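You operate a simulated robot arm through the tools that you are given. There is no shell and no other tool. Be economical: measure what you need, move in short steps, check, and stop when the job is done.

You run a simulated two-armed robot. Do the job below in one go: nothing can be reset, and whatever is moved stays where it is left.

## Task
Finish the teal fixture's arc with the grey cover and the red cap.
Fine: snap the cover in first; cap on the end by the green tray, screwed tight with the orange driver; driver back; peel the film off into the black bin. Set down upright: orange driver.

Only the result counts: the job must be done as asked and must still hold three seconds after the hand-in. Knocking over, shifting, dropping, spilling or breaking anything else fails it. A push-on lid holds only when it is set on centred and level and pressed home; a screw cap is set on level and turned clockwise until tight.

## Robot
Two 7-joint arms with two-finger parallel grippers on one trunk, on a base that drives. Base frame: it is fixed to the floor where the robot stands at the start and does not move with it; the origin is under the middle of the robot, x ahead of it, y to its left, z up. Lengths are in m, angles in degrees, forces in N, time in s.
The left shoulder is at the start at [0.05, 0.165, 1.205], the right one opposite. With the tool pointing down near the work surface each hand reaches from about 0.1 to 0.68 m from the robot's upright axis, wherever it stands, measured 20 degrees to its own side. Places, roughly: arc end by the green tray [0.5, 0, 1]; channel of the arc in the teal fixture [0.5, 0.1, 0.9]; face of the grey cover [0.7, 0.1, 0.8]; screw of the grey cap [0.4, -0.3, 0.8]; screw of the red cap [0.4, -0.4, 0.8]; thumb screw of the black cap [0.4, -0.2, 0.8]; thumb screw of the white cap [0.4, -0.2, 0.8]; waste [0.8, -0.3, 0.8]. Payload 3.91 kg a hand.
The tool frame of a hand sits at the grasp point between the pads (the TCP): z along the fingers, y along the line on which they close. The tips reach 0.03 m beyond it. The gripper opens to 0.11 m. The fingers are 0.02 m wide and 0.01 m thick; the gripper's body (0.048 by 0.112 m) begins 0.055 m behind the TCP.
Orientation is told as [roll, pitch, yaw] about the base's x, y, z axes, in that order, counted from this pose: with the fingers straight down and closing along the base's y, the tool's x points along the base's -x, its y along +y and its z along -z.

## Interface
- The arms move only by the tool step_arm. It takes "left_moves", "right_moves" or both (then of equal length, played together; a hand with none holds still); each is a list that holds one entry, the list of rows, each a list of 7 numbers: the gripper command, from -1 (shut) to 1 (fully open), values between in proportion, then the shift along the tool's x, y, z in m, then the turn, a rotation vector about the tool's x, y, z in degrees. In form: [[[fingers, tx, ty, tz, ax, ay, az], ...]]. A call has 1 to 10 rows; each row shifts and turns the commanded pose from where the row before left it, along the tool's axes as they then stand. Rows are played at 5 a second. More than 0.05 m and 8.6 degrees between two rows, or a gripper value outside its range, and nothing of the call is played. Where a pose cannot be reached the arm comes as near as it can. A force on the tool above 90 N (or 10 N above the force at the start of the call, whichever is more), or a blocked arm, ends the call early, and 0.2 s more pass. Each finger travels about 0.045 m/s and halts on what it meets, pressing with about 26 N; the grip force reading is that of the motor and also rises with nothing between the fingers. The clock runs only during rows and for 0.2 s after the last one: add rows that do not move to give the fingers time. It gives the time, the measured TCP pose, the force on the tool (base axes), the opening and the grip force at its end, in the units of the frame above (readings bear some noise), with the torque about the TCP (base axes, N m) and any sound that the robot's microphone picked up.
- Cameras (640 x 400 px; columns grow to the right, rows downward): "scene" is now at [0.1217, -0.01, 1.3858]; the picture's right is [-0.10, -1.00, 0.00], its down [-0.48, 0.05, -0.88] and it looks along [0.87, -0.08, -0.48] (base axes); focal length 234 px, centre (320, 200). "left" rides on the left gripper at [0.072, -0.017, -0.103] in its tool frame; the picture's right is [0.23, 0.97, 0.00], its down [-0.76, 0.18, -0.62] and it looks along [-0.61, 0.14, 0.78] (tool axes); focal length 222 px, centre (320, 200). "right" rides on the right gripper at [0.073, 0.017, -0.103] in its tool frame; the picture's right is [-0.23, 0.97, 0.00], its down [-0.76, -0.18, -0.62] and it looks along [-0.61, -0.14, 0.78] (tool axes); focal length 222 px, centre (320, 200). There is no depth. A picture from a camera that has moved, and an enlarged one, comes with that camera's place and axes in the base frame and with its lens.
- snapshot(camera): a new picture of that camera. No time passes.
- move_column(by): slides the trunk up (or, below 0, down) by that many m; the arms and the scene camera ride with it, the base frame stays. It gives what a move gives, with no picture.
- base_move(legs): drives the robot by 1 to 6 legs, each [ahead, left, turn to the left] in m, m and degrees, along the robot's own axes; the way and the turn of a leg run together, so that a leg with both is an arc; at most 1.5 m and 180 degrees a leg. The arms and the cameras ride along, it lands a little off, and it stops where it bumps. It gives what a move gives.
- aim_head(pan, tilt): turns the head with the scene camera to pan (to the left, within 80 degrees either way) and tilt (down, from -29 to 69), counted from straight ahead of the robot. It gives what a move gives.
- zoom(camera, box): a new picture of the part [left, top, right, bottom] of that camera's present view, enlarged. No time passes.
- job_done(): hands the job in; it is judged then, once.

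Work in short steps. Places have to be worked out from the pictures, the camera data and where the tool is seen: move nearer, look again, correct. Check each grasp and each placing, and mend what went wrong. You have 120 turns and 88 pictures in all, those below and enlarged ones among them. Open the grippers and draw the arms clear of the work before you hand the job in, unless the task says otherwise.

The tools are called after "Request:" by a JSON object that holds its "op" and its "data". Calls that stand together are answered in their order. step_arm: Moves the arms, as the interface text tells. Its arguments: {"type":"object","properties":{"left_moves":{"type":"array","items":{"type":"array","items":{"type":"array","items":{"type":"number"}}}},"right_moves":{"type":"array","items":{"type":"array","items":{"type":"array","items":{"type":"number"}}}}},"required":[]} The other tools are called the same way: move_column (by) slides the trunk up or down; base_move (legs) drives the base; aim_head (pan, tilt) turns the head that bears the scene camera; snapshot (camera) takes a picture; zoom (camera, box) takes an enlarged picture of a part of a camera's view; job_done () hands the job in.

At the start:

```text
clock: 0.0
left_position: [0.5103, 0.1595, 1.2497]
left_orientation: [-0.1, 0.1, 0.0]
left_wrist_force: [-0.6, -0.8, 1.4]
left_wrist_torque: [-0.01, -0.02, -0.02]
left_opening: 0.11
left_grip_force: 0.2
right_position: [0.34, -0.2403, 1.292]
right_orientation: [-0.1, 0.0, -0.1]
right_wrist_force: [0.5, -1.0, 0.6]
right_wrist_torque: [-0.02, 0.0, -0.01]
right_opening: 0.1102
right_grip_force: 0.1
trunk travel left (down, up): [-0.425, 0.078]
robot x, y, heading: [0.002, 0.0043, -0.2]
head pan, tilt: [-5.5, 28.5]
```

scene: 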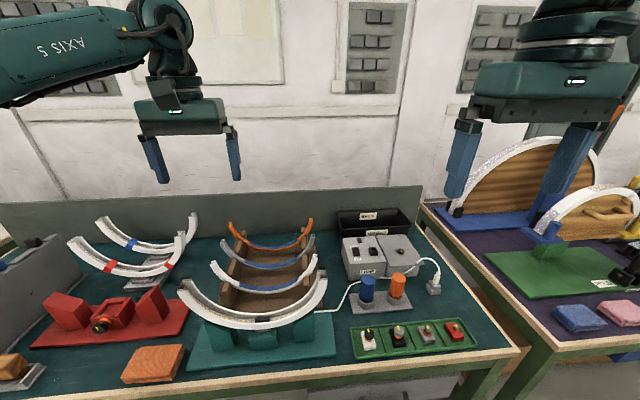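
right: 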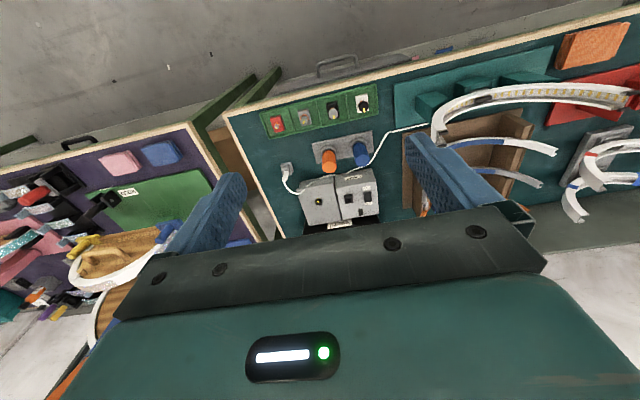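
left: 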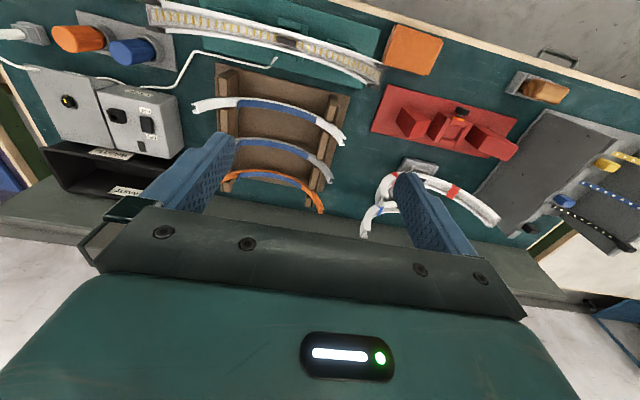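

The scene shows the teal fixture with a U-shaped arc, a rack with three covers, drivers and a cap tray. I zoom in on the fixture, rack, and tray for detail.

Request:
{"op": "zoom", "data": {"camera": "scene", "box": [170, 200, 350, 380]}}

Request:
{"op": "zoom", "data": {"camera": "scene", "box": [330, 200, 490, 370]}}

Request:
{"op": "zoom", "data": {"camera": "left", "box": [140, 0, 400, 220]}}

```text
2.22 times, centred on (260, 290) of scene
camera zoom: at [0.1217, -0.01, 1.3858], right [-0.1, -1.0, 0.0], down [-0.48, 0.05, -0.88], along [0.87, -0.08, -0.48], focal length 519 px, centre (453, 0)
```

zoom: 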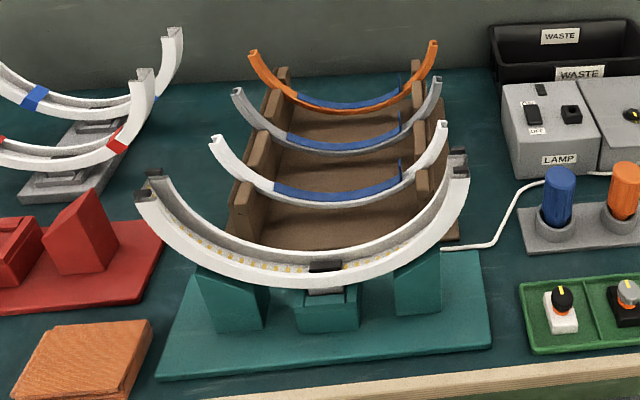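

```text
2.35 times, centred on (410, 285) of scene
camera zoom: at [0.1217, -0.01, 1.3858], right [-0.1, -1.0, 0.0], down [-0.48, 0.05, -0.88], along [0.87, -0.08, -0.48], focal length 550 px, centre (108, 0)
```

zoom: 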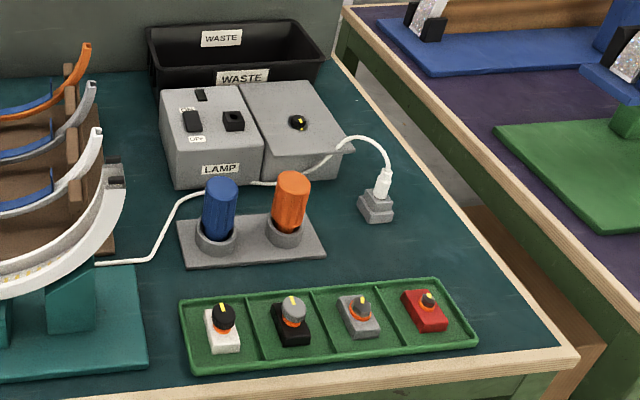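

```text
1.82 times, centred on (270, 110) of left
camera zoom: at [0.4372, 0.1439, 1.352], right [-0.23, 0.97, 0.0], down [0.76, 0.18, 0.62], along [0.61, 0.14, -0.78], focal length 404 px, centre (411, 364)
```

zoom: 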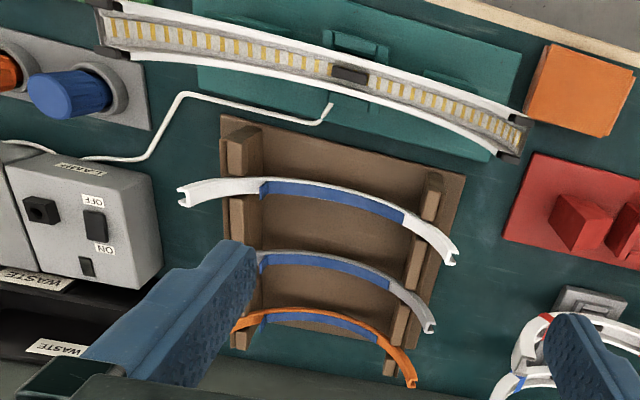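

I zoom tighter for precise geometry of the cover, the channel and the tray.

Request:
{"op": "zoom", "data": {"camera": "left", "box": [210, 120, 350, 210]}}

Request:
{"op": "zoom", "data": {"camera": "scene", "box": [215, 210, 335, 300]}}

Request:
{"op": "zoom", "data": {"camera": "scene", "box": [345, 260, 485, 365]}}

Request:
{"op": "zoom", "data": {"camera": "right", "box": [250, 70, 450, 220]}}

```text
4.44 times, centred on (280, 165) of left
camera zoom: at [0.4372, 0.1439, 1.352], right [-0.23, 0.97, 0.0], down [0.76, 0.18, 0.62], along [0.61, 0.14, -0.78], focal length 987 px, centre (498, 356)
```

zoom: 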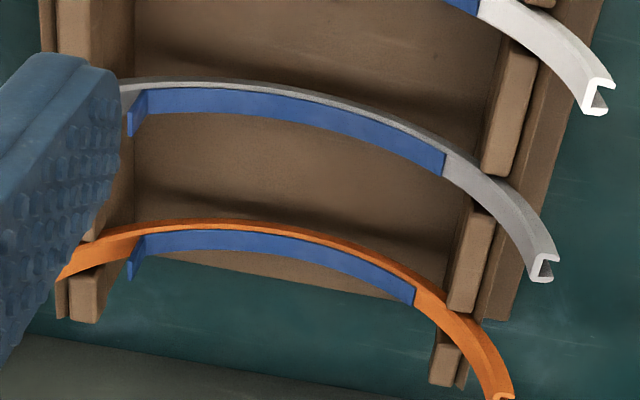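

```text
4.44 times, centred on (275, 255) of scene
camera zoom: at [0.1217, -0.01, 1.3858], right [-0.1, -1.0, 0.0], down [-0.48, 0.05, -0.88], along [0.87, -0.08, -0.48], focal length 1039 px, centre (520, -44)
```

zoom: 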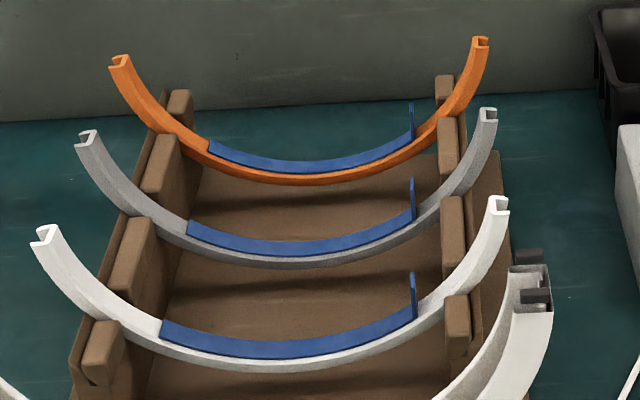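

```text
3.81 times, centred on (415, 312) of scene
camera zoom: at [0.1217, -0.01, 1.3858], right [-0.1, -1.0, 0.0], down [-0.48, 0.05, -0.88], along [0.87, -0.08, -0.48], focal length 890 px, centre (-42, -229)
```

zoom: 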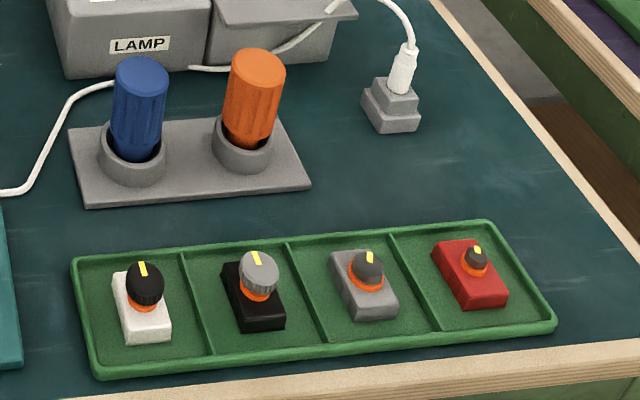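

```text
2.67 times, centred on (350, 145) of right
camera zoom: at [0.2669, -0.2247, 1.3944], right [0.23, 0.97, 0.0], down [0.76, -0.18, 0.62], along [0.61, -0.14, -0.78], focal length 592 px, centre (240, 347)
```

zoom: 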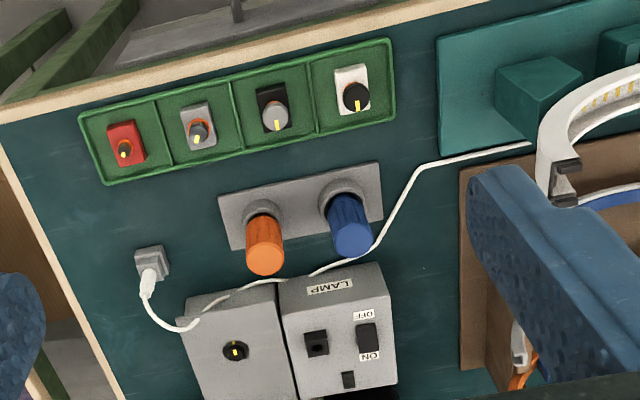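

I've triangulated the grey cover: ends ≈(.686,.221,.956) and (.70,-.043,.943), bottom face ≈(.697,.09,.84). Next are fine views of the fixture arc from both cameras.

Request:
{"op": "zoom", "data": {"camera": "left", "box": [140, 0, 270, 80]}}

Request:
{"op": "zoom", "data": {"camera": "left", "box": [260, 10, 390, 90]}}

Request:
{"op": "zoom", "data": {"camera": "scene", "box": [170, 260, 340, 370]}}

```text
4.92 times, centred on (205, 40) of left
camera zoom: at [0.4372, 0.1439, 1.352], right [-0.23, 0.97, 0.0], down [0.76, 0.18, 0.62], along [0.61, 0.14, -0.78], focal length 1094 px, centre (886, 988)
```

zoom: 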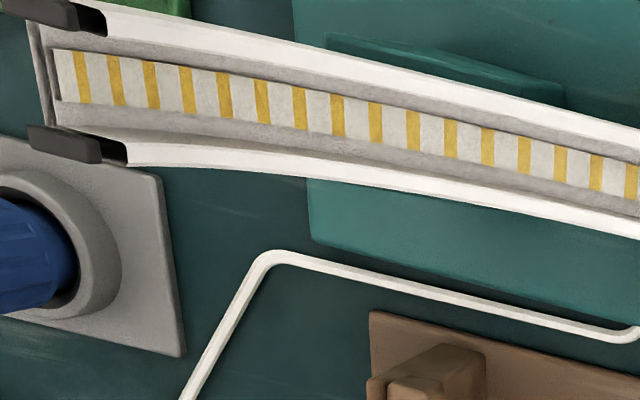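

```text
4.92 times, centred on (325, 50) of left
camera zoom: at [0.4372, 0.1439, 1.352], right [-0.23, 0.97, 0.0], down [0.76, 0.18, 0.62], along [0.61, 0.14, -0.78], focal length 1094 px, centre (295, 938)
```

zoom: 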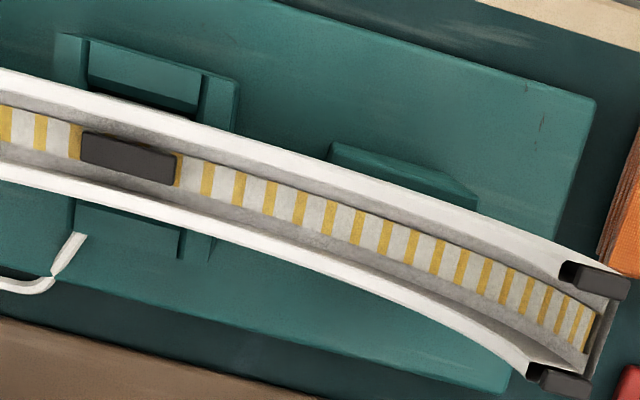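

```text
3.64 times, centred on (255, 315) of scene
camera zoom: at [0.1217, -0.01, 1.3858], right [-0.1, -1.0, 0.0], down [-0.48, 0.05, -0.88], along [0.87, -0.08, -0.48], focal length 850 px, centre (556, -218)
```

zoom: 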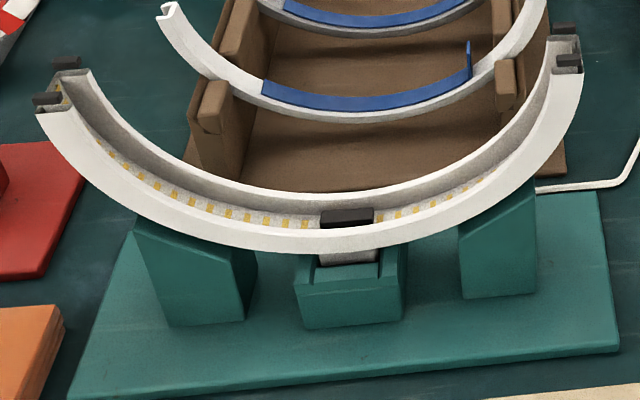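

The fixture arc's ends are ≈(.477,-.051,1.015) and (.475,.232,1.016) with the centre bottom at y≈.091, so its R is about .14. The cover rack is slightly beyond reach, so I drive 0.1 m ahead.

Request:
{"op": "base_move", "data": {"legs": [[0.1, 0, 0]]}}

```text
clock: 1.1
left_position: [0.6108, 0.1605, 1.2487]
left_orientation: [-0.2, 0.0, -0.1]
left_wrist_force: [0.4, 0.9, -1.5]
left_wrist_torque: [-0.01, 0.02, 0.0]
left_opening: 0.1101
left_grip_force: 0.0
right_position: [0.4418, -0.2417, 1.2903]
right_orientation: [0.1, 0.0, -0.1]
right_wrist_force: [0.5, 0.1, -0.1]
right_wrist_torque: [0.03, -0.01, 0.01]
right_opening: 0.11
right_grip_force: 0.1
trunk travel left (down, up): [-0.425, 0.078]
robot x, y, heading: [0.1044, 0.0015, 0.1]
head pan, tilt: [-5.5, 28.5]
```

Drove fine. I turn the left hand by +90° yaw (about tool −z) and narrow the fingers.

Request:
{"op": "step_arm", "data": {"left_moves": [[[-0.1, 0, 0, 0, 0, 0, -8.5], [-0.1, 0, 0, 0, 0, 0, -8.5], [-0.1, 0, 0, 0, 0, 0, -8.5], [-0.1, 0, 0, 0, 0, 0, -8.5], [-0.1, 0, 0, 0, 0, 0, -8.5], [-0.1, 0, 0, 0, 0, 0, -8.5], [-0.1, 0, 0, 0, 0, 0, -8.5], [-0.1, 0, 0, 0, 0, 0, -8.5], [-0.1, 0, 0, 0, 0, 0, -8.5], [-0.1, 0, 0, 0, 0, 0, -8.5]]]}}

```text
clock: 3.4
left_position: [0.6108, 0.1603, 1.2493]
left_orientation: [-0.1, 0.1, 85.3]
left_wrist_force: [-0.3, 0.7, 0.1]
left_wrist_torque: [0.0, -0.01, 0.01]
left_opening: 0.0499
left_grip_force: 0.1
right_position: [0.4406, -0.2411, 1.2918]
right_orientation: [0.0, -0.1, 0.0]
right_wrist_force: [-0.3, 0.8, -0.4]
right_wrist_torque: [-0.02, -0.01, -0.05]
right_opening: 0.1099
right_grip_force: 0.1
trunk travel left (down, up): [-0.425, 0.078]
robot x, y, heading: [0.1, 0.0005, -0.2]
head pan, tilt: [-5.5, 28.5]
```

Continue the turn to 93°, move over the grey cover's middle and down to z≈1.05, then look.

Request:
{"op": "step_arm", "data": {"left_moves": [[[-0.1, 0, 0, 0, 0, 0, -7.7], [-0.1, 0.025, -0.028, 0, 0, 0, 0], [-0.1, 0.025, -0.028, 0, 0, 0, 0], [-0.1, 0.0245, -0.027, 0, 0, 0, 0], [-0.1, 0, 0, 0.05, 0, 0, 0], [-0.1, 0, 0, 0.05, 0, 0, 0], [-0.1, 0, 0, 0.05, 0, 0, 0], [-0.1, 0, 0, 0.05, 0, 0, 0], [-0.1, 0, 0, 0, 0, 0, 0]]]}}

Request:
{"op": "snapshot", "data": {"camera": "left"}}

Request:
{"op": "snapshot", "data": {"camera": "scene"}}

```text
clock: 5.3
left_position: [0.6969, 0.0902, 1.0507]
left_orientation: [0.0, 0.2, 92.7]
left_wrist_force: [1.1, 0.1, 0.0]
left_wrist_torque: [-0.01, -0.01, 0.0]
left_opening: 0.0495
left_grip_force: 0.1
right_position: [0.4406, -0.2407, 1.2914]
right_orientation: [0.0, -0.1, 0.0]
right_wrist_force: [-0.4, -0.4, -0.1]
right_wrist_torque: [-0.04, 0.03, 0.0]
right_opening: 0.11
right_grip_force: 0.1
trunk travel left (down, up): [-0.425, 0.078]
robot x, y, heading: [0.1021, -0.0017, -0.1]
head pan, tilt: [-5.5, 28.5]
```

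```text
74 pictures are left
camera left: at [0.7162, 0.0189, 1.1528], right [-0.96, -0.27, 0.0], down [-0.21, 0.75, 0.62], along [-0.17, 0.6, -0.78], focal length 222 px, centre (320, 200)
```

left: 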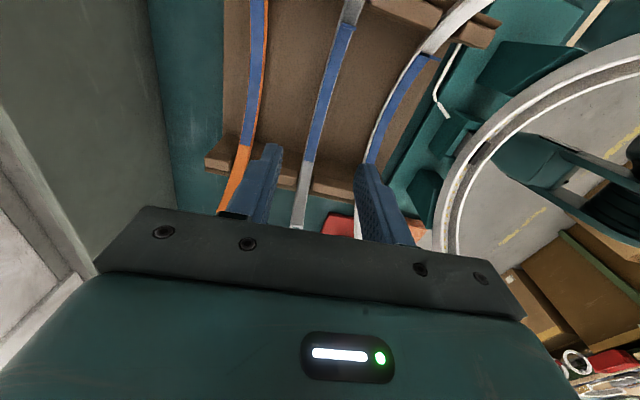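

```text
73 pictures are left
camera scene: at [0.2221, -0.0099, 1.3859], right [-0.1, -1.0, 0.0], down [-0.47, 0.05, -0.88], along [0.87, -0.08, -0.48], focal length 234 px, centre (320, 200)
```

scene: 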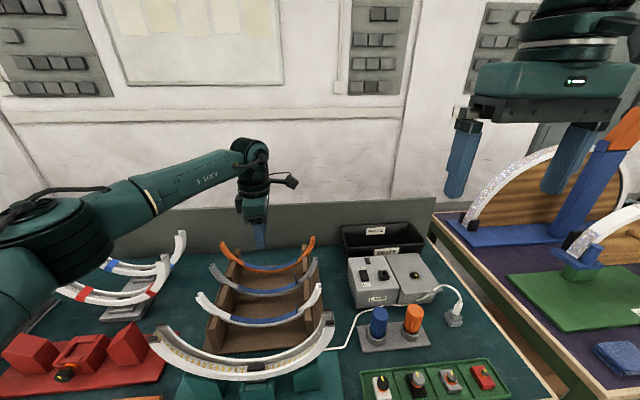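

Zooming on the cover to check lateral offset and yaw against my projected target point.

Request:
{"op": "zoom", "data": {"camera": "left", "box": [250, 0, 410, 230]}}

```text
1.74 times, centred on (330, 115) of left
camera zoom: at [0.7162, 0.0189, 1.1528], right [-0.96, -0.27, 0.0], down [-0.21, 0.75, 0.62], along [-0.17, 0.6, -0.78], focal length 386 px, centre (303, 348)
```

zoom: 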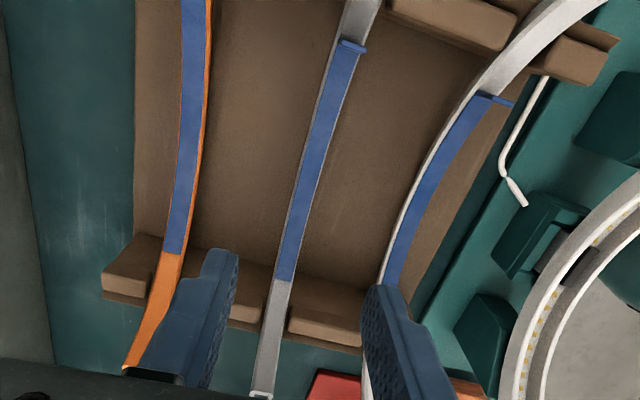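

The wrist view puts the cover at x≈.689 with yaw≈1°. I correct for that, go down to z≈.93 and look again.

Request:
{"op": "step_arm", "data": {"left_moves": [[[-0.1, -0.003, 0.008, 0, 0, 0, 1.6], [-0.1, 0, 0, 0.04, 0, 0, 0], [-0.1, 0, 0, 0.04, 0, 0, 0], [-0.1, 0, 0, 0.04, 0, 0, 0], [-0.1, 0, 0, 0, 0, 0, 0]]]}}

Request:
{"op": "zoom", "data": {"camera": "left", "box": [230, 0, 430, 240]}}

Request:
{"op": "zoom", "data": {"camera": "scene", "box": [195, 220, 345, 350]}}

```text
clock: 6.5
left_position: [0.6877, 0.0924, 0.9292]
left_orientation: [0.0, 0.1, 91.1]
left_wrist_force: [1.2, -0.4, 0.3]
left_wrist_torque: [0.0, 0.0, 0.04]
left_opening: 0.0494
left_grip_force: 0.1
right_position: [0.4409, -0.2404, 1.2911]
right_orientation: [0.0, -0.1, -0.1]
right_wrist_force: [-0.1, -0.1, 0.1]
right_wrist_torque: [0.02, 0.0, 0.02]
right_opening: 0.1101
right_grip_force: 0.1
trunk travel left (down, up): [-0.425, 0.078]
robot x, y, heading: [0.1013, -0.0026, -0.0]
head pan, tilt: [-5.5, 28.5]
```

```text
1.67 times, centred on (330, 120) of left
camera zoom: at [0.7051, 0.0203, 1.0321], right [-0.97, -0.25, 0.0], down [-0.19, 0.76, 0.62], along [-0.15, 0.6, -0.78], focal length 370 px, centre (303, 333)
```

zoom: 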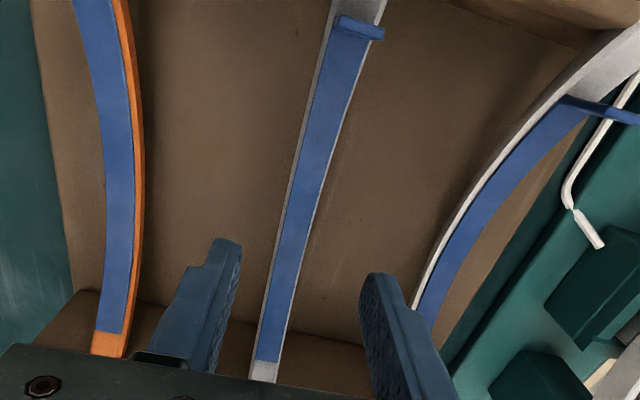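

```text
3.08 times, centred on (270, 285) of scene
camera zoom: at [0.2222, -0.01, 1.3859], right [-0.1, -1.0, 0.0], down [-0.47, 0.05, -0.88], along [0.87, -0.08, -0.48], focal length 719 px, centre (474, -62)
```

zoom: 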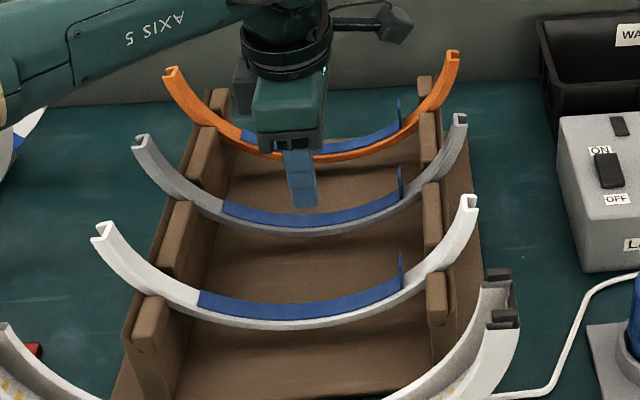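

The cover is centred between the fingers, about 0.02 wide and with yaw≈90°. I descend so the tips are ~8 mm below its face, then check.

Request:
{"op": "step_arm", "data": {"left_moves": [[[-0.1, -0.003, 0, 0.03, 0, 0, 1], [-0.1, 0, 0, 0.025, 0, 0, 0], [-0.1, 0, 0, 0.014, 0, 0, 0], [-0.1, 0, 0, 0, 0, 0, 0]]]}}

Request:
{"op": "zoom", "data": {"camera": "left", "box": [230, 0, 430, 240]}}

Request:
{"op": "zoom", "data": {"camera": "scene", "box": [220, 230, 320, 310]}}

```text
clock: 7.5
left_position: [0.6881, 0.0942, 0.8599]
left_orientation: [0.1, 0.1, 90.1]
left_wrist_force: [0.5, -0.8, -0.1]
left_wrist_torque: [0.02, -0.01, 0.04]
left_opening: 0.0494
left_grip_force: 0.1
right_position: [0.4411, -0.2404, 1.2905]
right_orientation: [0.0, -0.2, -0.1]
right_wrist_force: [-0.7, -0.2, -0.2]
right_wrist_torque: [-0.01, 0.04, 0.0]
right_opening: 0.1101
right_grip_force: 0.1
trunk travel left (down, up): [-0.425, 0.078]
robot x, y, heading: [0.103, 0.0014, 0.1]
head pan, tilt: [-5.5, 28.5]
```

```text
1.67 times, centred on (330, 120) of left
camera zoom: at [0.7039, 0.0229, 0.9633], right [-0.97, -0.23, 0.0], down [-0.18, 0.76, 0.62], along [-0.14, 0.61, -0.78], focal length 370 px, centre (303, 333)
```

zoom: 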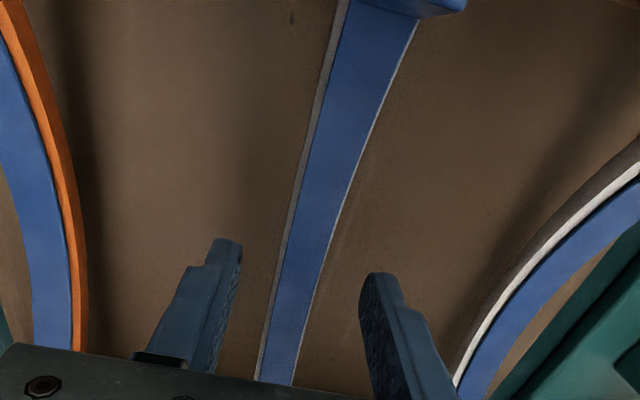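

```text
5.00 times, centred on (270, 270) of scene
camera zoom: at [0.2224, -0.01, 1.3858], right [-0.1, -1.0, 0.0], down [-0.47, 0.05, -0.88], along [0.87, -0.08, -0.48], focal length 1169 px, centre (570, -150)
```

zoom: 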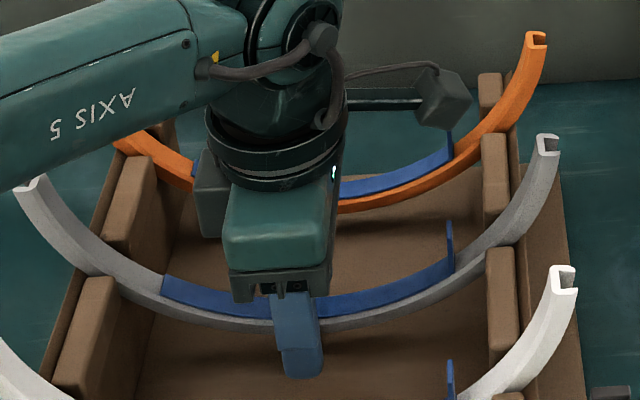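

The scene view suggests the cover's face is at z≈.849, so the tips are ~2 cm below it. I raise 12 mm for a shallow grip and close.

Request:
{"op": "step_arm", "data": {"left_moves": [[[-0.1, 0, 0, -0.012, 0, 0, 0], [-0.4, 0, 0, 0, 0, 0, 0], [-0.8, 0, 0, 0, 0, 0, 0], [-1, 0, 0, 0, 0, 0, 0], [-1, 0, 0, 0, 0, 0, 0], [-1, 0, 0, 0, 0, 0, 0]]]}}

Request:
{"op": "zoom", "data": {"camera": "scene", "box": [220, 230, 320, 310]}}

```text
clock: 8.9
left_position: [0.6877, 0.0947, 0.8726]
left_orientation: [-0.1, 0.1, 90.1]
left_wrist_force: [0.6, 0.0, 1.6]
left_wrist_torque: [0.0, 0.0, -0.01]
left_opening: 0.0123
left_grip_force: 26.3
right_position: [0.4408, -0.2413, 1.2898]
right_orientation: [0.0, -0.1, -0.1]
right_wrist_force: [-0.1, -0.2, -0.3]
right_wrist_torque: [0.0, 0.01, -0.02]
right_opening: 0.11
right_grip_force: 0.0
trunk travel left (down, up): [-0.425, 0.078]
robot x, y, heading: [0.1033, -0.0025, -0.0]
head pan, tilt: [-5.5, 28.5]
```

```text
5.00 times, centred on (270, 270) of scene
camera zoom: at [0.2223, -0.01, 1.3858], right [-0.1, -1.0, 0.0], down [-0.47, 0.05, -0.88], along [0.87, -0.08, -0.48], focal length 1169 px, centre (570, -150)
```

zoom: 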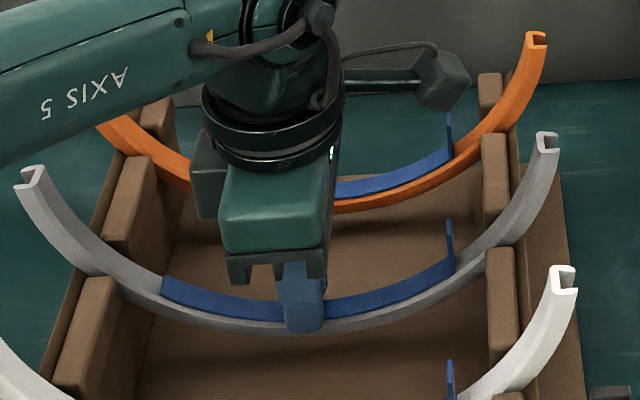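

The fingers stopped at 12 mm with firm grip force, and the fingertip overlaps the cover's side. I lift a little and check that it follows.

Request:
{"op": "step_arm", "data": {"left_moves": [[[-1, 0, 0, -0.01, 0, 0, 0], [-1, 0, 0, -0.02, 0, 0, 0], [-1, 0, 0, -0.02, 0, 0, 0], [-1, 0, 0, 0, 0, 0, 0]]]}}

Request:
{"op": "zoom", "data": {"camera": "scene", "box": [210, 210, 330, 310]}}

Request:
{"op": "zoom", "data": {"camera": "left", "box": [230, 0, 430, 240]}}

```text
clock: 9.9
left_position: [0.6891, 0.095, 0.9203]
left_orientation: [0.1, 0.2, 90.1]
left_wrist_force: [0.2, 0.5, -0.7]
left_wrist_torque: [-0.01, 0.02, 0.02]
left_opening: 0.0126
left_grip_force: 25.9
right_position: [0.4414, -0.2403, 1.2909]
right_orientation: [0.0, -0.1, -0.1]
right_wrist_force: [0.4, 0.0, 0.1]
right_wrist_torque: [-0.04, 0.0, 0.0]
right_opening: 0.1101
right_grip_force: 0.0
trunk travel left (down, up): [-0.425, 0.078]
robot x, y, heading: [0.1013, 0.0029, -0.2]
head pan, tilt: [-5.5, 28.5]
```

```text
4.00 times, centred on (270, 260) of scene
camera zoom: at [0.2226, -0.01, 1.3858], right [-0.1, -1.0, 0.0], down [-0.48, 0.05, -0.88], along [0.87, -0.08, -0.48], focal length 935 px, centre (520, -40)
```

zoom: 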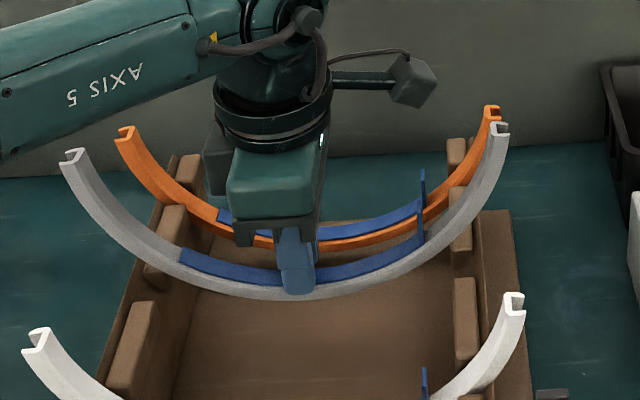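

```text
1.67 times, centred on (330, 120) of left
camera zoom: at [0.7057, 0.0232, 1.0247], right [-0.97, -0.23, 0.0], down [-0.18, 0.76, 0.62], along [-0.14, 0.61, -0.78], focal length 370 px, centre (303, 333)
```

zoom: 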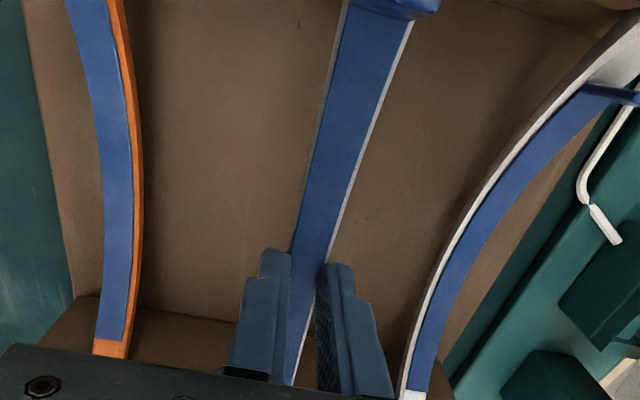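

The cover is held level. I lift it to z≈1.11 and move back over the fixture arc.

Request:
{"op": "step_arm", "data": {"left_moves": [[[-1, 0, 0, -0.05, 0, 0, 0], [-1, 0, 0, -0.05, 0, 0, 0], [-1, 0, 0, -0.05, 0, 0, 0], [-1, 0, 0, -0.04, 0, 0, 0], [-1, 0.0, 0.042, 0, 0, 0, 0], [-1, 0, 0.043, 0, 0, 0, 0], [-1, 0.0, 0.043, 0, 0, 0, 0], [-1, 0, 0.043, 0, 0, 0, 0], [-1, 0.003, 0.041, 0, 0, 0, 0], [-1, 0, 0, 0, 0, 0, 0]]]}}

Request:
{"op": "snapshot", "data": {"camera": "left"}}

Request:
{"op": "aim_head", "data": {"pan": 10, "tilt": 50}}

Request:
{"op": "snapshot", "data": {"camera": "scene"}}

```text
clock: 12.2
left_position: [0.4777, 0.0911, 1.113]
left_orientation: [0.1, 0.1, 90.1]
left_wrist_force: [0.4, -0.5, -0.4]
left_wrist_torque: [0.01, 0.0, 0.01]
left_opening: 0.0122
left_grip_force: 25.8
right_position: [0.4409, -0.2412, 1.2905]
right_orientation: [0.0, -0.1, -0.1]
right_wrist_force: [-0.4, 0.0, 0.0]
right_wrist_torque: [-0.03, 0.0, -0.01]
right_opening: 0.1097
right_grip_force: 0.0
trunk travel left (down, up): [-0.425, 0.078]
robot x, y, heading: [0.0995, -0.0029, 0.1]
head pan, tilt: [-5.5, 28.5]
```

```text
64 pictures are left
camera left: at [0.4939, 0.0195, 1.2163], right [-0.97, -0.23, 0.0], down [-0.18, 0.76, 0.62], along [-0.14, 0.61, -0.78], focal length 222 px, centre (320, 200)
```

left: 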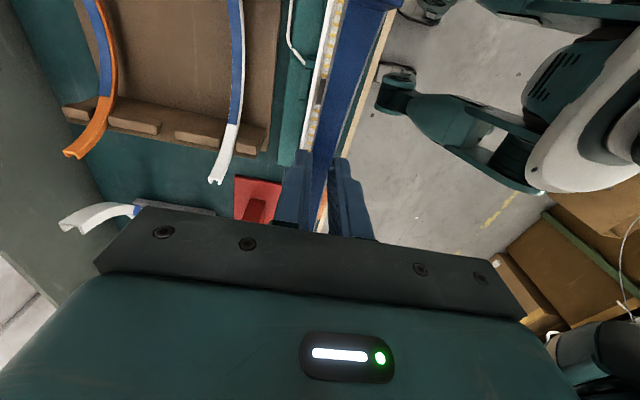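

```text
clock: 13.0
left_position: [0.4774, 0.0904, 1.1137]
left_orientation: [0.0, 0.1, 90.0]
left_wrist_force: [0.3, 0.2, -1.0]
left_wrist_torque: [-0.01, 0.0, 0.0]
left_opening: 0.0125
left_grip_force: 26.4
right_position: [0.4417, -0.2411, 1.292]
right_orientation: [0.0, -0.1, -0.1]
right_wrist_force: [0.8, 0.0, -1.0]
right_wrist_torque: [0.03, 0.02, 0.0]
right_opening: 0.11
right_grip_force: 0.1
trunk travel left (down, up): [-0.425, 0.078]
robot x, y, heading: [0.1018, 0.0005, -0.0]
head pan, tilt: [10.0, 50.0]
```

```text
63 pictures are left
camera scene: at [0.2077, 0.012, 1.354], right [0.17, -0.98, 0.0], down [-0.75, -0.13, -0.64], along [0.63, 0.11, -0.77], focal length 234 px, centre (320, 200)
```

scene: 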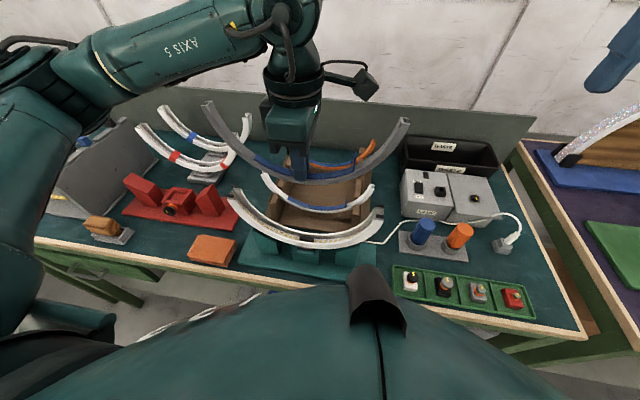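

Zoom in on both views to align cover with channel.

Request:
{"op": "zoom", "data": {"camera": "left", "box": [280, 0, 400, 170]}}

Request:
{"op": "zoom", "data": {"camera": "scene", "box": [190, 90, 420, 290]}}

```text
2.35 times, centred on (340, 85) of left
camera zoom: at [0.494, 0.0193, 1.2165], right [-0.97, -0.23, 0.0], down [-0.18, 0.76, 0.62], along [-0.14, 0.61, -0.78], focal length 523 px, centre (273, 471)
```

zoom: 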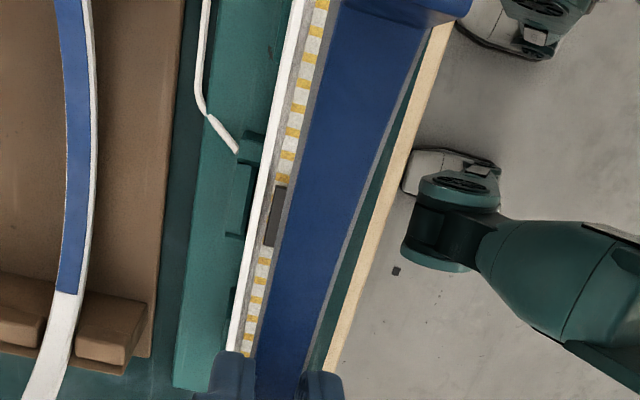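

```text
2.00 times, centred on (305, 190) of scene
camera zoom: at [0.2077, 0.012, 1.354], right [0.17, -0.98, 0.0], down [-0.75, -0.13, -0.64], along [0.63, 0.11, -0.77], focal length 468 px, centre (350, 220)
```

zoom: 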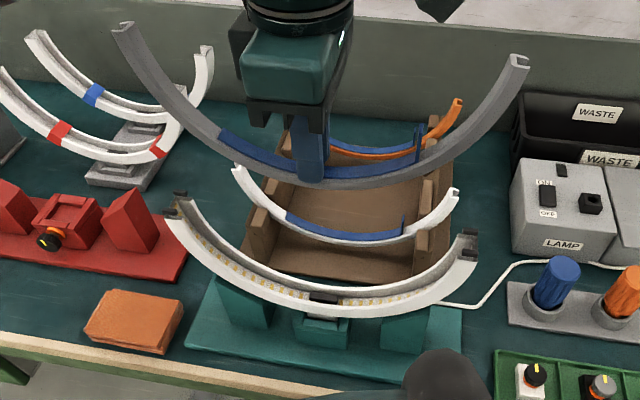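

The cover occludes the channel, so I shift the hand +x by 5 cm to see the channel cross-section cleanly from the wrist camera.

Request:
{"op": "step_arm", "data": {"left_moves": [[[-1, 0, -0.045, 0, 0, 0, 0], [-1, 0, 0, 0, 0, 0, 0]]]}}

Request:
{"op": "zoom", "data": {"camera": "left", "box": [330, 0, 460, 170]}}

```text
clock: 13.6
left_position: [0.5214, 0.0914, 1.1139]
left_orientation: [-0.1, 0.0, 90.2]
left_wrist_force: [-0.1, -0.7, 0.0]
left_wrist_torque: [0.01, -0.06, 0.02]
left_opening: 0.0121
left_grip_force: 25.9
right_position: [0.4401, -0.2414, 1.2909]
right_orientation: [0.0, -0.1, -0.1]
right_wrist_force: [-1.2, 0.2, -0.6]
right_wrist_torque: [0.02, -0.02, 0.03]
right_opening: 0.1101
right_grip_force: 0.1
trunk travel left (down, up): [-0.425, 0.078]
robot x, y, heading: [0.1028, 0.0028, -0.1]
head pan, tilt: [10.0, 50.0]
```

```text
2.35 times, centred on (395, 85) of left
camera zoom: at [0.5392, 0.0198, 1.2164], right [-0.97, -0.23, 0.0], down [-0.18, 0.76, 0.62], along [-0.14, 0.61, -0.78], focal length 523 px, centre (144, 471)
```

zoom: 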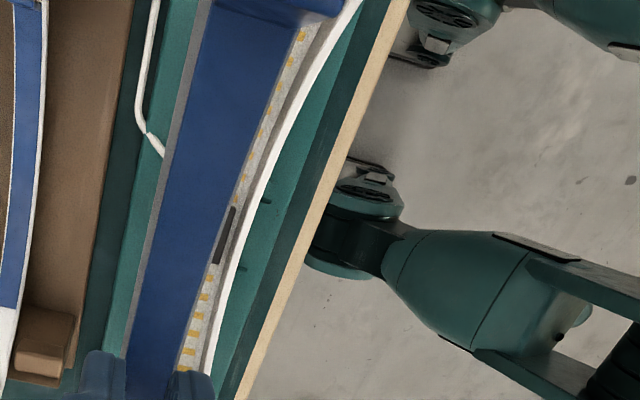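

The channel is centred at x≈.476 (inner width ~17 mm; the cover is 12 mm). I move back over it, lower 0.14, and inspect both ends for y centring.

Request:
{"op": "step_arm", "data": {"left_moves": [[[-1, 0, 0.046, 0, 0, 0, 0], [-1, 0, 0, 0.035, 0, 0, 0], [-1, 0, 0, 0.035, 0, 0, 0], [-1, 0, 0, 0.035, 0, 0, 0], [-1, 0, 0, 0.035, 0, 0, 0], [-1, 0, 0, 0, 0, 0, 0]]]}}

Request:
{"op": "zoom", "data": {"camera": "scene", "box": [215, 150, 405, 270]}}

```text
clock: 15.0
left_position: [0.4785, 0.0943, 0.9701]
left_orientation: [-0.1, 0.1, 90.1]
left_wrist_force: [0.4, 0.8, -0.5]
left_wrist_torque: [-0.11, -0.03, 0.01]
left_opening: 0.0125
left_grip_force: 25.6
right_position: [0.4406, -0.2402, 1.2913]
right_orientation: [0.0, 0.0, -0.1]
right_wrist_force: [0.8, 0.9, 0.3]
right_wrist_torque: [0.03, 0.0, 0.02]
right_opening: 0.1101
right_grip_force: 0.1
trunk travel left (down, up): [-0.425, 0.078]
robot x, y, heading: [0.0973, -0.0037, 0.2]
head pan, tilt: [10.0, 50.0]
```

```text
3.33 times, centred on (310, 210) of scene
camera zoom: at [0.2076, 0.0122, 1.3539], right [0.17, -0.98, 0.0], down [-0.75, -0.13, -0.64], along [0.63, 0.11, -0.77], focal length 779 px, centre (353, 167)
```

zoom: 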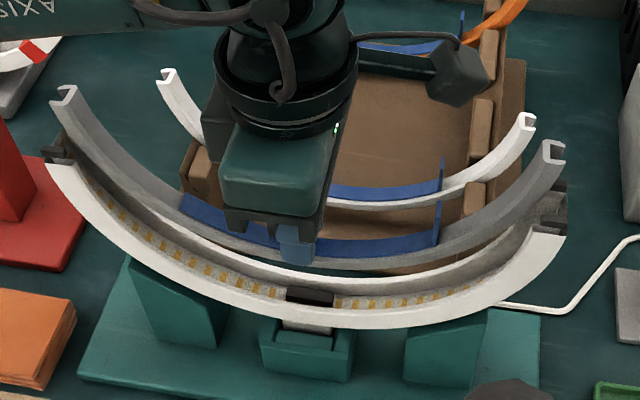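

The cover's centre is ~2.5 mm toward −y relative to the arc and near level. I shift +y 2 mm and lower 30 mm, checking forces.

Request:
{"op": "step_arm", "data": {"left_moves": [[[-1, -0.002, 0, 0, 0, 0, 0], [-1, 0, 0, 0.015, 0, 0, 0], [-1, 0, 0, 0.015, 0, 0, 0], [-1, 0, 0, 0, 0, 0, 0], [-1, 0, 0, 0, 0, 0, 0]]]}}

Request:
{"op": "zoom", "data": {"camera": "scene", "box": [215, 150, 405, 270]}}

Request:
{"op": "zoom", "data": {"camera": "left", "box": [270, 0, 430, 210]}}

```text
clock: 16.2
left_position: [0.4758, 0.0938, 0.9414]
left_orientation: [0.1, 0.0, 90.0]
left_wrist_force: [-0.2, 0.0, -0.4]
left_wrist_torque: [0.02, 0.0, 0.05]
left_opening: 0.0121
left_grip_force: 25.8
right_position: [0.4418, -0.2398, 1.2904]
right_orientation: [0.0, -0.1, -0.1]
right_wrist_force: [-0.5, -0.5, 0.2]
right_wrist_torque: [-0.02, -0.01, -0.03]
right_opening: 0.1101
right_grip_force: 0.0
trunk travel left (down, up): [-0.425, 0.078]
robot x, y, heading: [0.1005, -0.0029, 0.1]
head pan, tilt: [10.0, 50.0]
```

```text
3.33 times, centred on (310, 210) of scene
camera zoom: at [0.208, 0.012, 1.3538], right [0.17, -0.98, 0.0], down [-0.75, -0.13, -0.64], along [0.63, 0.11, -0.77], focal length 779 px, centre (353, 167)
```

zoom: 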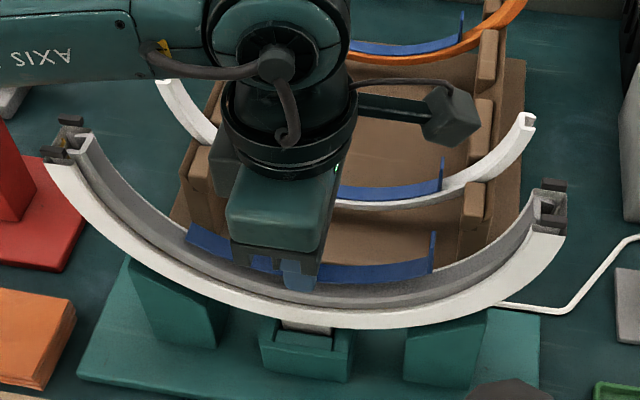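

```text
1.90 times, centred on (350, 105) of left
camera zoom: at [0.4934, 0.0221, 1.0439], right [-0.97, -0.23, 0.0], down [-0.18, 0.76, 0.62], along [-0.14, 0.61, -0.78], focal length 423 px, centre (263, 381)
```

zoom: 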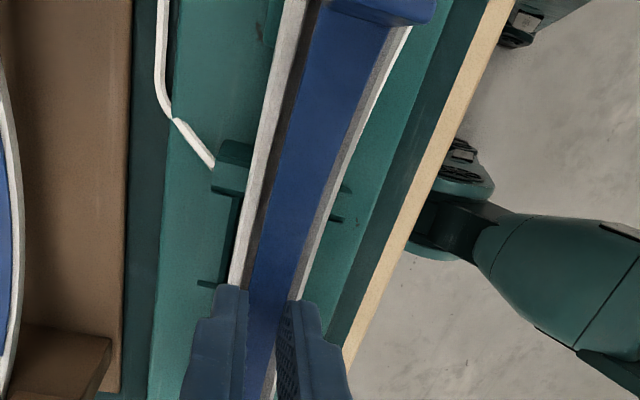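

The cover's ends are inside the channel at both sides and the lateral gaps look even. I lower in small steps while watching the force.

Request:
{"op": "step_arm", "data": {"left_moves": [[[-1, 0, 0, 0.006, 0, 0, 0], [-1, 0, 0, 0.006, 0, 0, 0], [-1, 0, 0, 0.005, 0, 0, 0], [-1, 0, 0, 0, 0, 0, 0]]]}}

Request:
{"op": "zoom", "data": {"camera": "scene", "box": [215, 150, 405, 270]}}

```text
clock: 17.2
left_position: [0.4774, 0.0934, 0.9306]
left_orientation: [-0.7, 0.4, 90.1]
left_wrist_force: [-1.8, 11.7, 53.5]
left_wrist_torque: [-0.13, 0.43, -0.16]
left_opening: 0.0124
left_grip_force: 26.1
right_position: [0.4379, -0.2411, 1.2928]
right_orientation: [-0.1, -0.3, -0.1]
right_wrist_force: [0.8, 0.0, -0.5]
right_wrist_torque: [0.03, -0.03, 0.02]
right_opening: 0.1101
right_grip_force: 0.1
trunk travel left (down, up): [-0.425, 0.078]
robot x, y, heading: [0.0994, 0.001, -0.0]
head pan, tilt: [10.0, 50.0]
```

```text
3.33 times, centred on (310, 210) of scene
camera zoom: at [0.204, 0.0126, 1.3549], right [0.17, -0.98, 0.0], down [-0.75, -0.13, -0.65], along [0.64, 0.11, -0.76], focal length 779 px, centre (353, 167)
```

zoom: 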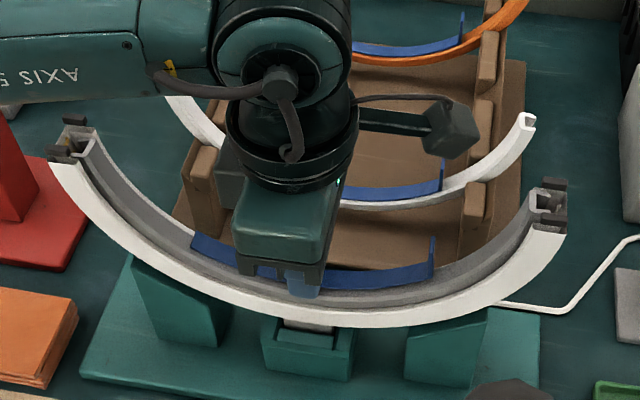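

Contact at 53 N with a +y component suggests the −y side touches first. I ease up, shift +y 1.5 mm, and press again gently.

Request:
{"op": "step_arm", "data": {"left_moves": [[[-1, 0, 0, -0.008, 0, 0, 0], [-1, -0.0015, 0, 0, 0, 0, 0], [-1, 0, 0, 0, 0, 0, 0], [-1, 0, 0, 0.004, 0, 0, 0], [-1, 0, 0, 0.004, 0, 0, 0], [-1, 0, 0, 0, 0, 0, 0]]]}}

Request:
{"op": "zoom", "data": {"camera": "left", "box": [270, 0, 430, 210]}}

Request:
{"op": "zoom", "data": {"camera": "scene", "box": [270, 210, 345, 260]}}

```text
clock: 18.6
left_position: [0.4763, 0.0938, 0.9309]
left_orientation: [-0.7, 0.4, 90.1]
left_wrist_force: [-2.0, 3.4, 54.6]
left_wrist_torque: [0.3, 0.49, -0.19]
left_opening: 0.0124
left_grip_force: 26.0
right_position: [0.4379, -0.2415, 1.2917]
right_orientation: [-0.1, -0.4, 0.0]
right_wrist_force: [-0.3, 0.9, 1.3]
right_wrist_torque: [-0.01, -0.02, 0.01]
right_opening: 0.11
right_grip_force: 0.1
trunk travel left (down, up): [-0.425, 0.078]
robot x, y, heading: [0.0989, -0.0011, -0.0]
head pan, tilt: [10.0, 50.0]
```

```text
1.90 times, centred on (350, 105) of left
camera zoom: at [0.491, 0.0226, 1.0349], right [-0.97, -0.23, -0.01], down [-0.19, 0.77, 0.62], along [-0.13, 0.6, -0.79], focal length 423 px, centre (263, 381)
```

zoom: 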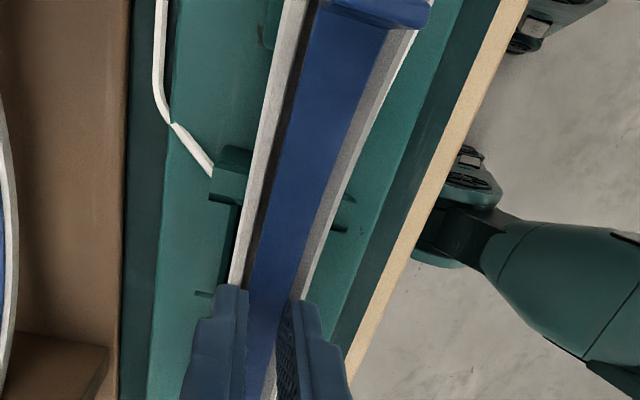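

```text
8.00 times, centred on (308, 235) of scene
camera zoom: at [0.204, 0.0116, 1.3548], right [0.17, -0.98, 0.0], down [-0.75, -0.13, -0.65], along [0.64, 0.11, -0.76], focal length 1870 px, centre (420, -80)
```

zoom: 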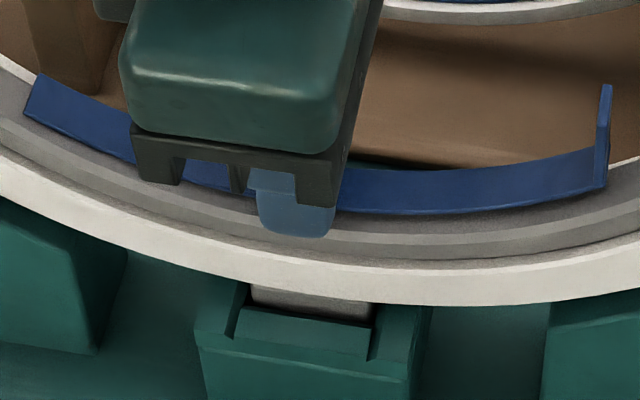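

Forces are now symmetric, and the fingertips are about at the rim with the cover inside the channel but proud. I relax, open and rise a bit to look.

Request:
{"op": "step_arm", "data": {"left_moves": [[[-1, 0, 0, -0.006, 0, 0, 0], [-0.9, 0, 0, 0, 0, 0, 0], [-0.6, 0, 0, 0, 0, 0, 0], [-0.3, 0, 0, 0, 0, 0, 0], [-0.3, 0, 0, -0.03, 0, 0, 0], [-0.3, 0, 0, -0.03, 0, 0, 0], [-0.3, 0, 0, 0, 0, 0, 0]]]}}

Request:
{"op": "zoom", "data": {"camera": "scene", "box": [215, 170, 405, 270]}}

Request:
{"op": "zoom", "data": {"camera": "left", "box": [270, 0, 430, 210]}}

```text
clock: 20.2
left_position: [0.4756, 0.0933, 0.9923]
left_orientation: [0.1, 0.2, 90.1]
left_wrist_force: [-0.3, 0.4, -0.1]
left_wrist_torque: [0.03, -0.01, 0.01]
left_opening: 0.0386
left_grip_force: 0.0
right_position: [0.4405, -0.2405, 1.2899]
right_orientation: [0.0, -0.2, -0.1]
right_wrist_force: [-0.2, -0.3, 0.4]
right_wrist_torque: [-0.04, 0.02, -0.05]
right_opening: 0.1104
right_grip_force: 0.0
trunk travel left (down, up): [-0.425, 0.078]
robot x, y, heading: [0.098, 0.0005, 0.1]
head pan, tilt: [10.0, 50.0]
```

```text
3.37 times, centred on (310, 220) of scene
camera zoom: at [0.2077, 0.0121, 1.3539], right [0.17, -0.98, 0.0], down [-0.75, -0.13, -0.64], along [0.63, 0.11, -0.77], focal length 787 px, centre (354, 133)
```

zoom: 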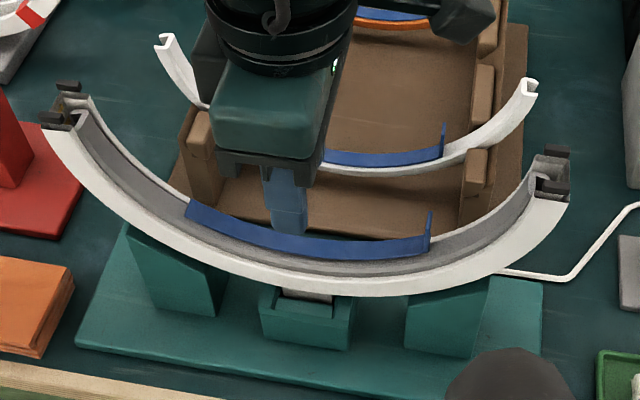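

```text
1.90 times, centred on (350, 105) of left
camera zoom: at [0.4918, 0.0224, 1.0954], right [-0.97, -0.23, 0.0], down [-0.18, 0.76, 0.62], along [-0.14, 0.61, -0.78], focal length 423 px, centre (263, 381)
```

zoom: 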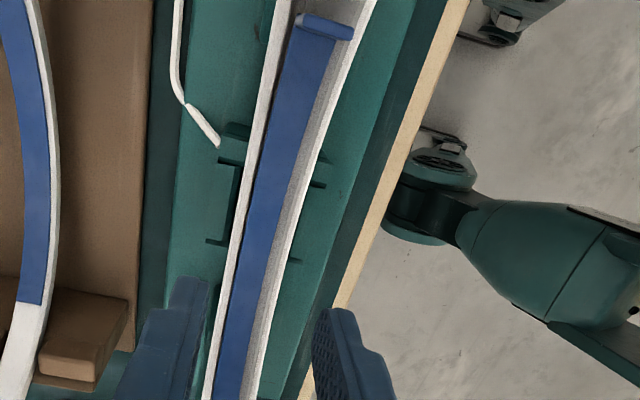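

The cover sits in the channel on its own. I close the fingers and press down at the middle, watching for a click.

Request:
{"op": "step_arm", "data": {"left_moves": [[[-1, 0, 0, 0, 0, 0, 0], [-1, 0, 0, 0, 0, 0, 0], [-1, 0, 0, 0.03, 0, 0, 0], [-1, 0, 0, 0.025, 0, 0, 0], [-1, 0, 0, 0.008, 0, 0, 0], [-1, 0, 0, 0.006, 0, 0, 0], [-1, 0, 0, 0.004, 0, 0, 0], [-1, 0, 0, 0.004, 0, 0, 0], [-1, 0, 0, 0, 0, 0, 0]]]}}

```text
clock: 22.2
left_position: [0.4763, 0.0943, 0.9217]
left_orientation: [-0.7, 0.5, 90.2]
left_wrist_force: [-5.6, 5.4, 59.9]
left_wrist_torque: [0.16, 0.1, -0.07]
left_opening: 0.0001
left_grip_force: 26.3
right_position: [0.4361, -0.2417, 1.2915]
right_orientation: [0.0, -0.3, -0.2]
right_wrist_force: [-0.7, -1.0, -0.6]
right_wrist_torque: [-0.05, 0.01, -0.02]
right_opening: 0.11
right_grip_force: 0.0
trunk travel left (down, up): [-0.425, 0.078]
robot x, y, heading: [0.1049, 0.001, 0.0]
head pan, tilt: [10.0, 50.0]
```

60 N and no click yet. I press a bit harder, staying under 90 N.

Request:
{"op": "step_arm", "data": {"left_moves": [[[-1, 0, 0, 0.002, 0, 0, 0], [-1, 0, 0, 0.001, 0, 0, 0], [-1, 0, 0, 0, 0, 0, 0]]]}}

Request:
{"op": "zoom", "data": {"camera": "scene", "box": [265, 210, 355, 265]}}

```text
clock: 23.0
left_position: [0.4772, 0.0934, 0.9221]
left_orientation: [-1.4, 0.6, 90.2]
left_wrist_force: [-9.8, 9.1, 82.5]
left_wrist_torque: [0.3, 0.26, -0.14]
left_opening: 0.0
left_grip_force: 26.2
right_position: [0.4338, -0.2417, 1.2937]
right_orientation: [0.1, -0.4, -0.1]
right_wrist_force: [0.6, 0.1, 0.0]
right_wrist_torque: [-0.01, 0.01, 0.04]
right_opening: 0.11
right_grip_force: 0.0
trunk travel left (down, up): [-0.425, 0.078]
robot x, y, heading: [0.1023, -0.0006, -0.1]
head pan, tilt: [10.0, 50.0]
```

```text
7.11 times, centred on (310, 238) of scene
camera zoom: at [0.2011, 0.0117, 1.3549], right [0.17, -0.98, 0.0], down [-0.75, -0.13, -0.65], along [0.64, 0.11, -0.76], focal length 1662 px, centre (391, -67)
```

zoom: 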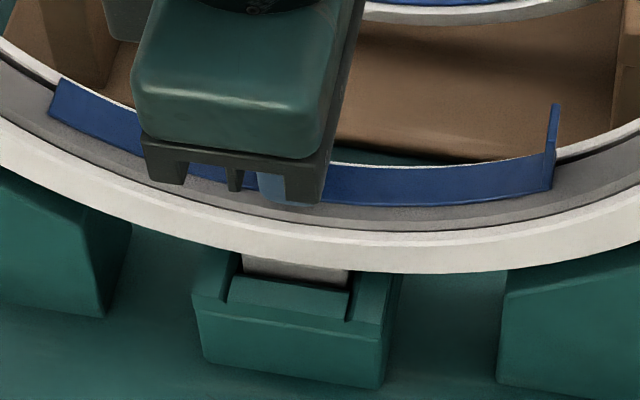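

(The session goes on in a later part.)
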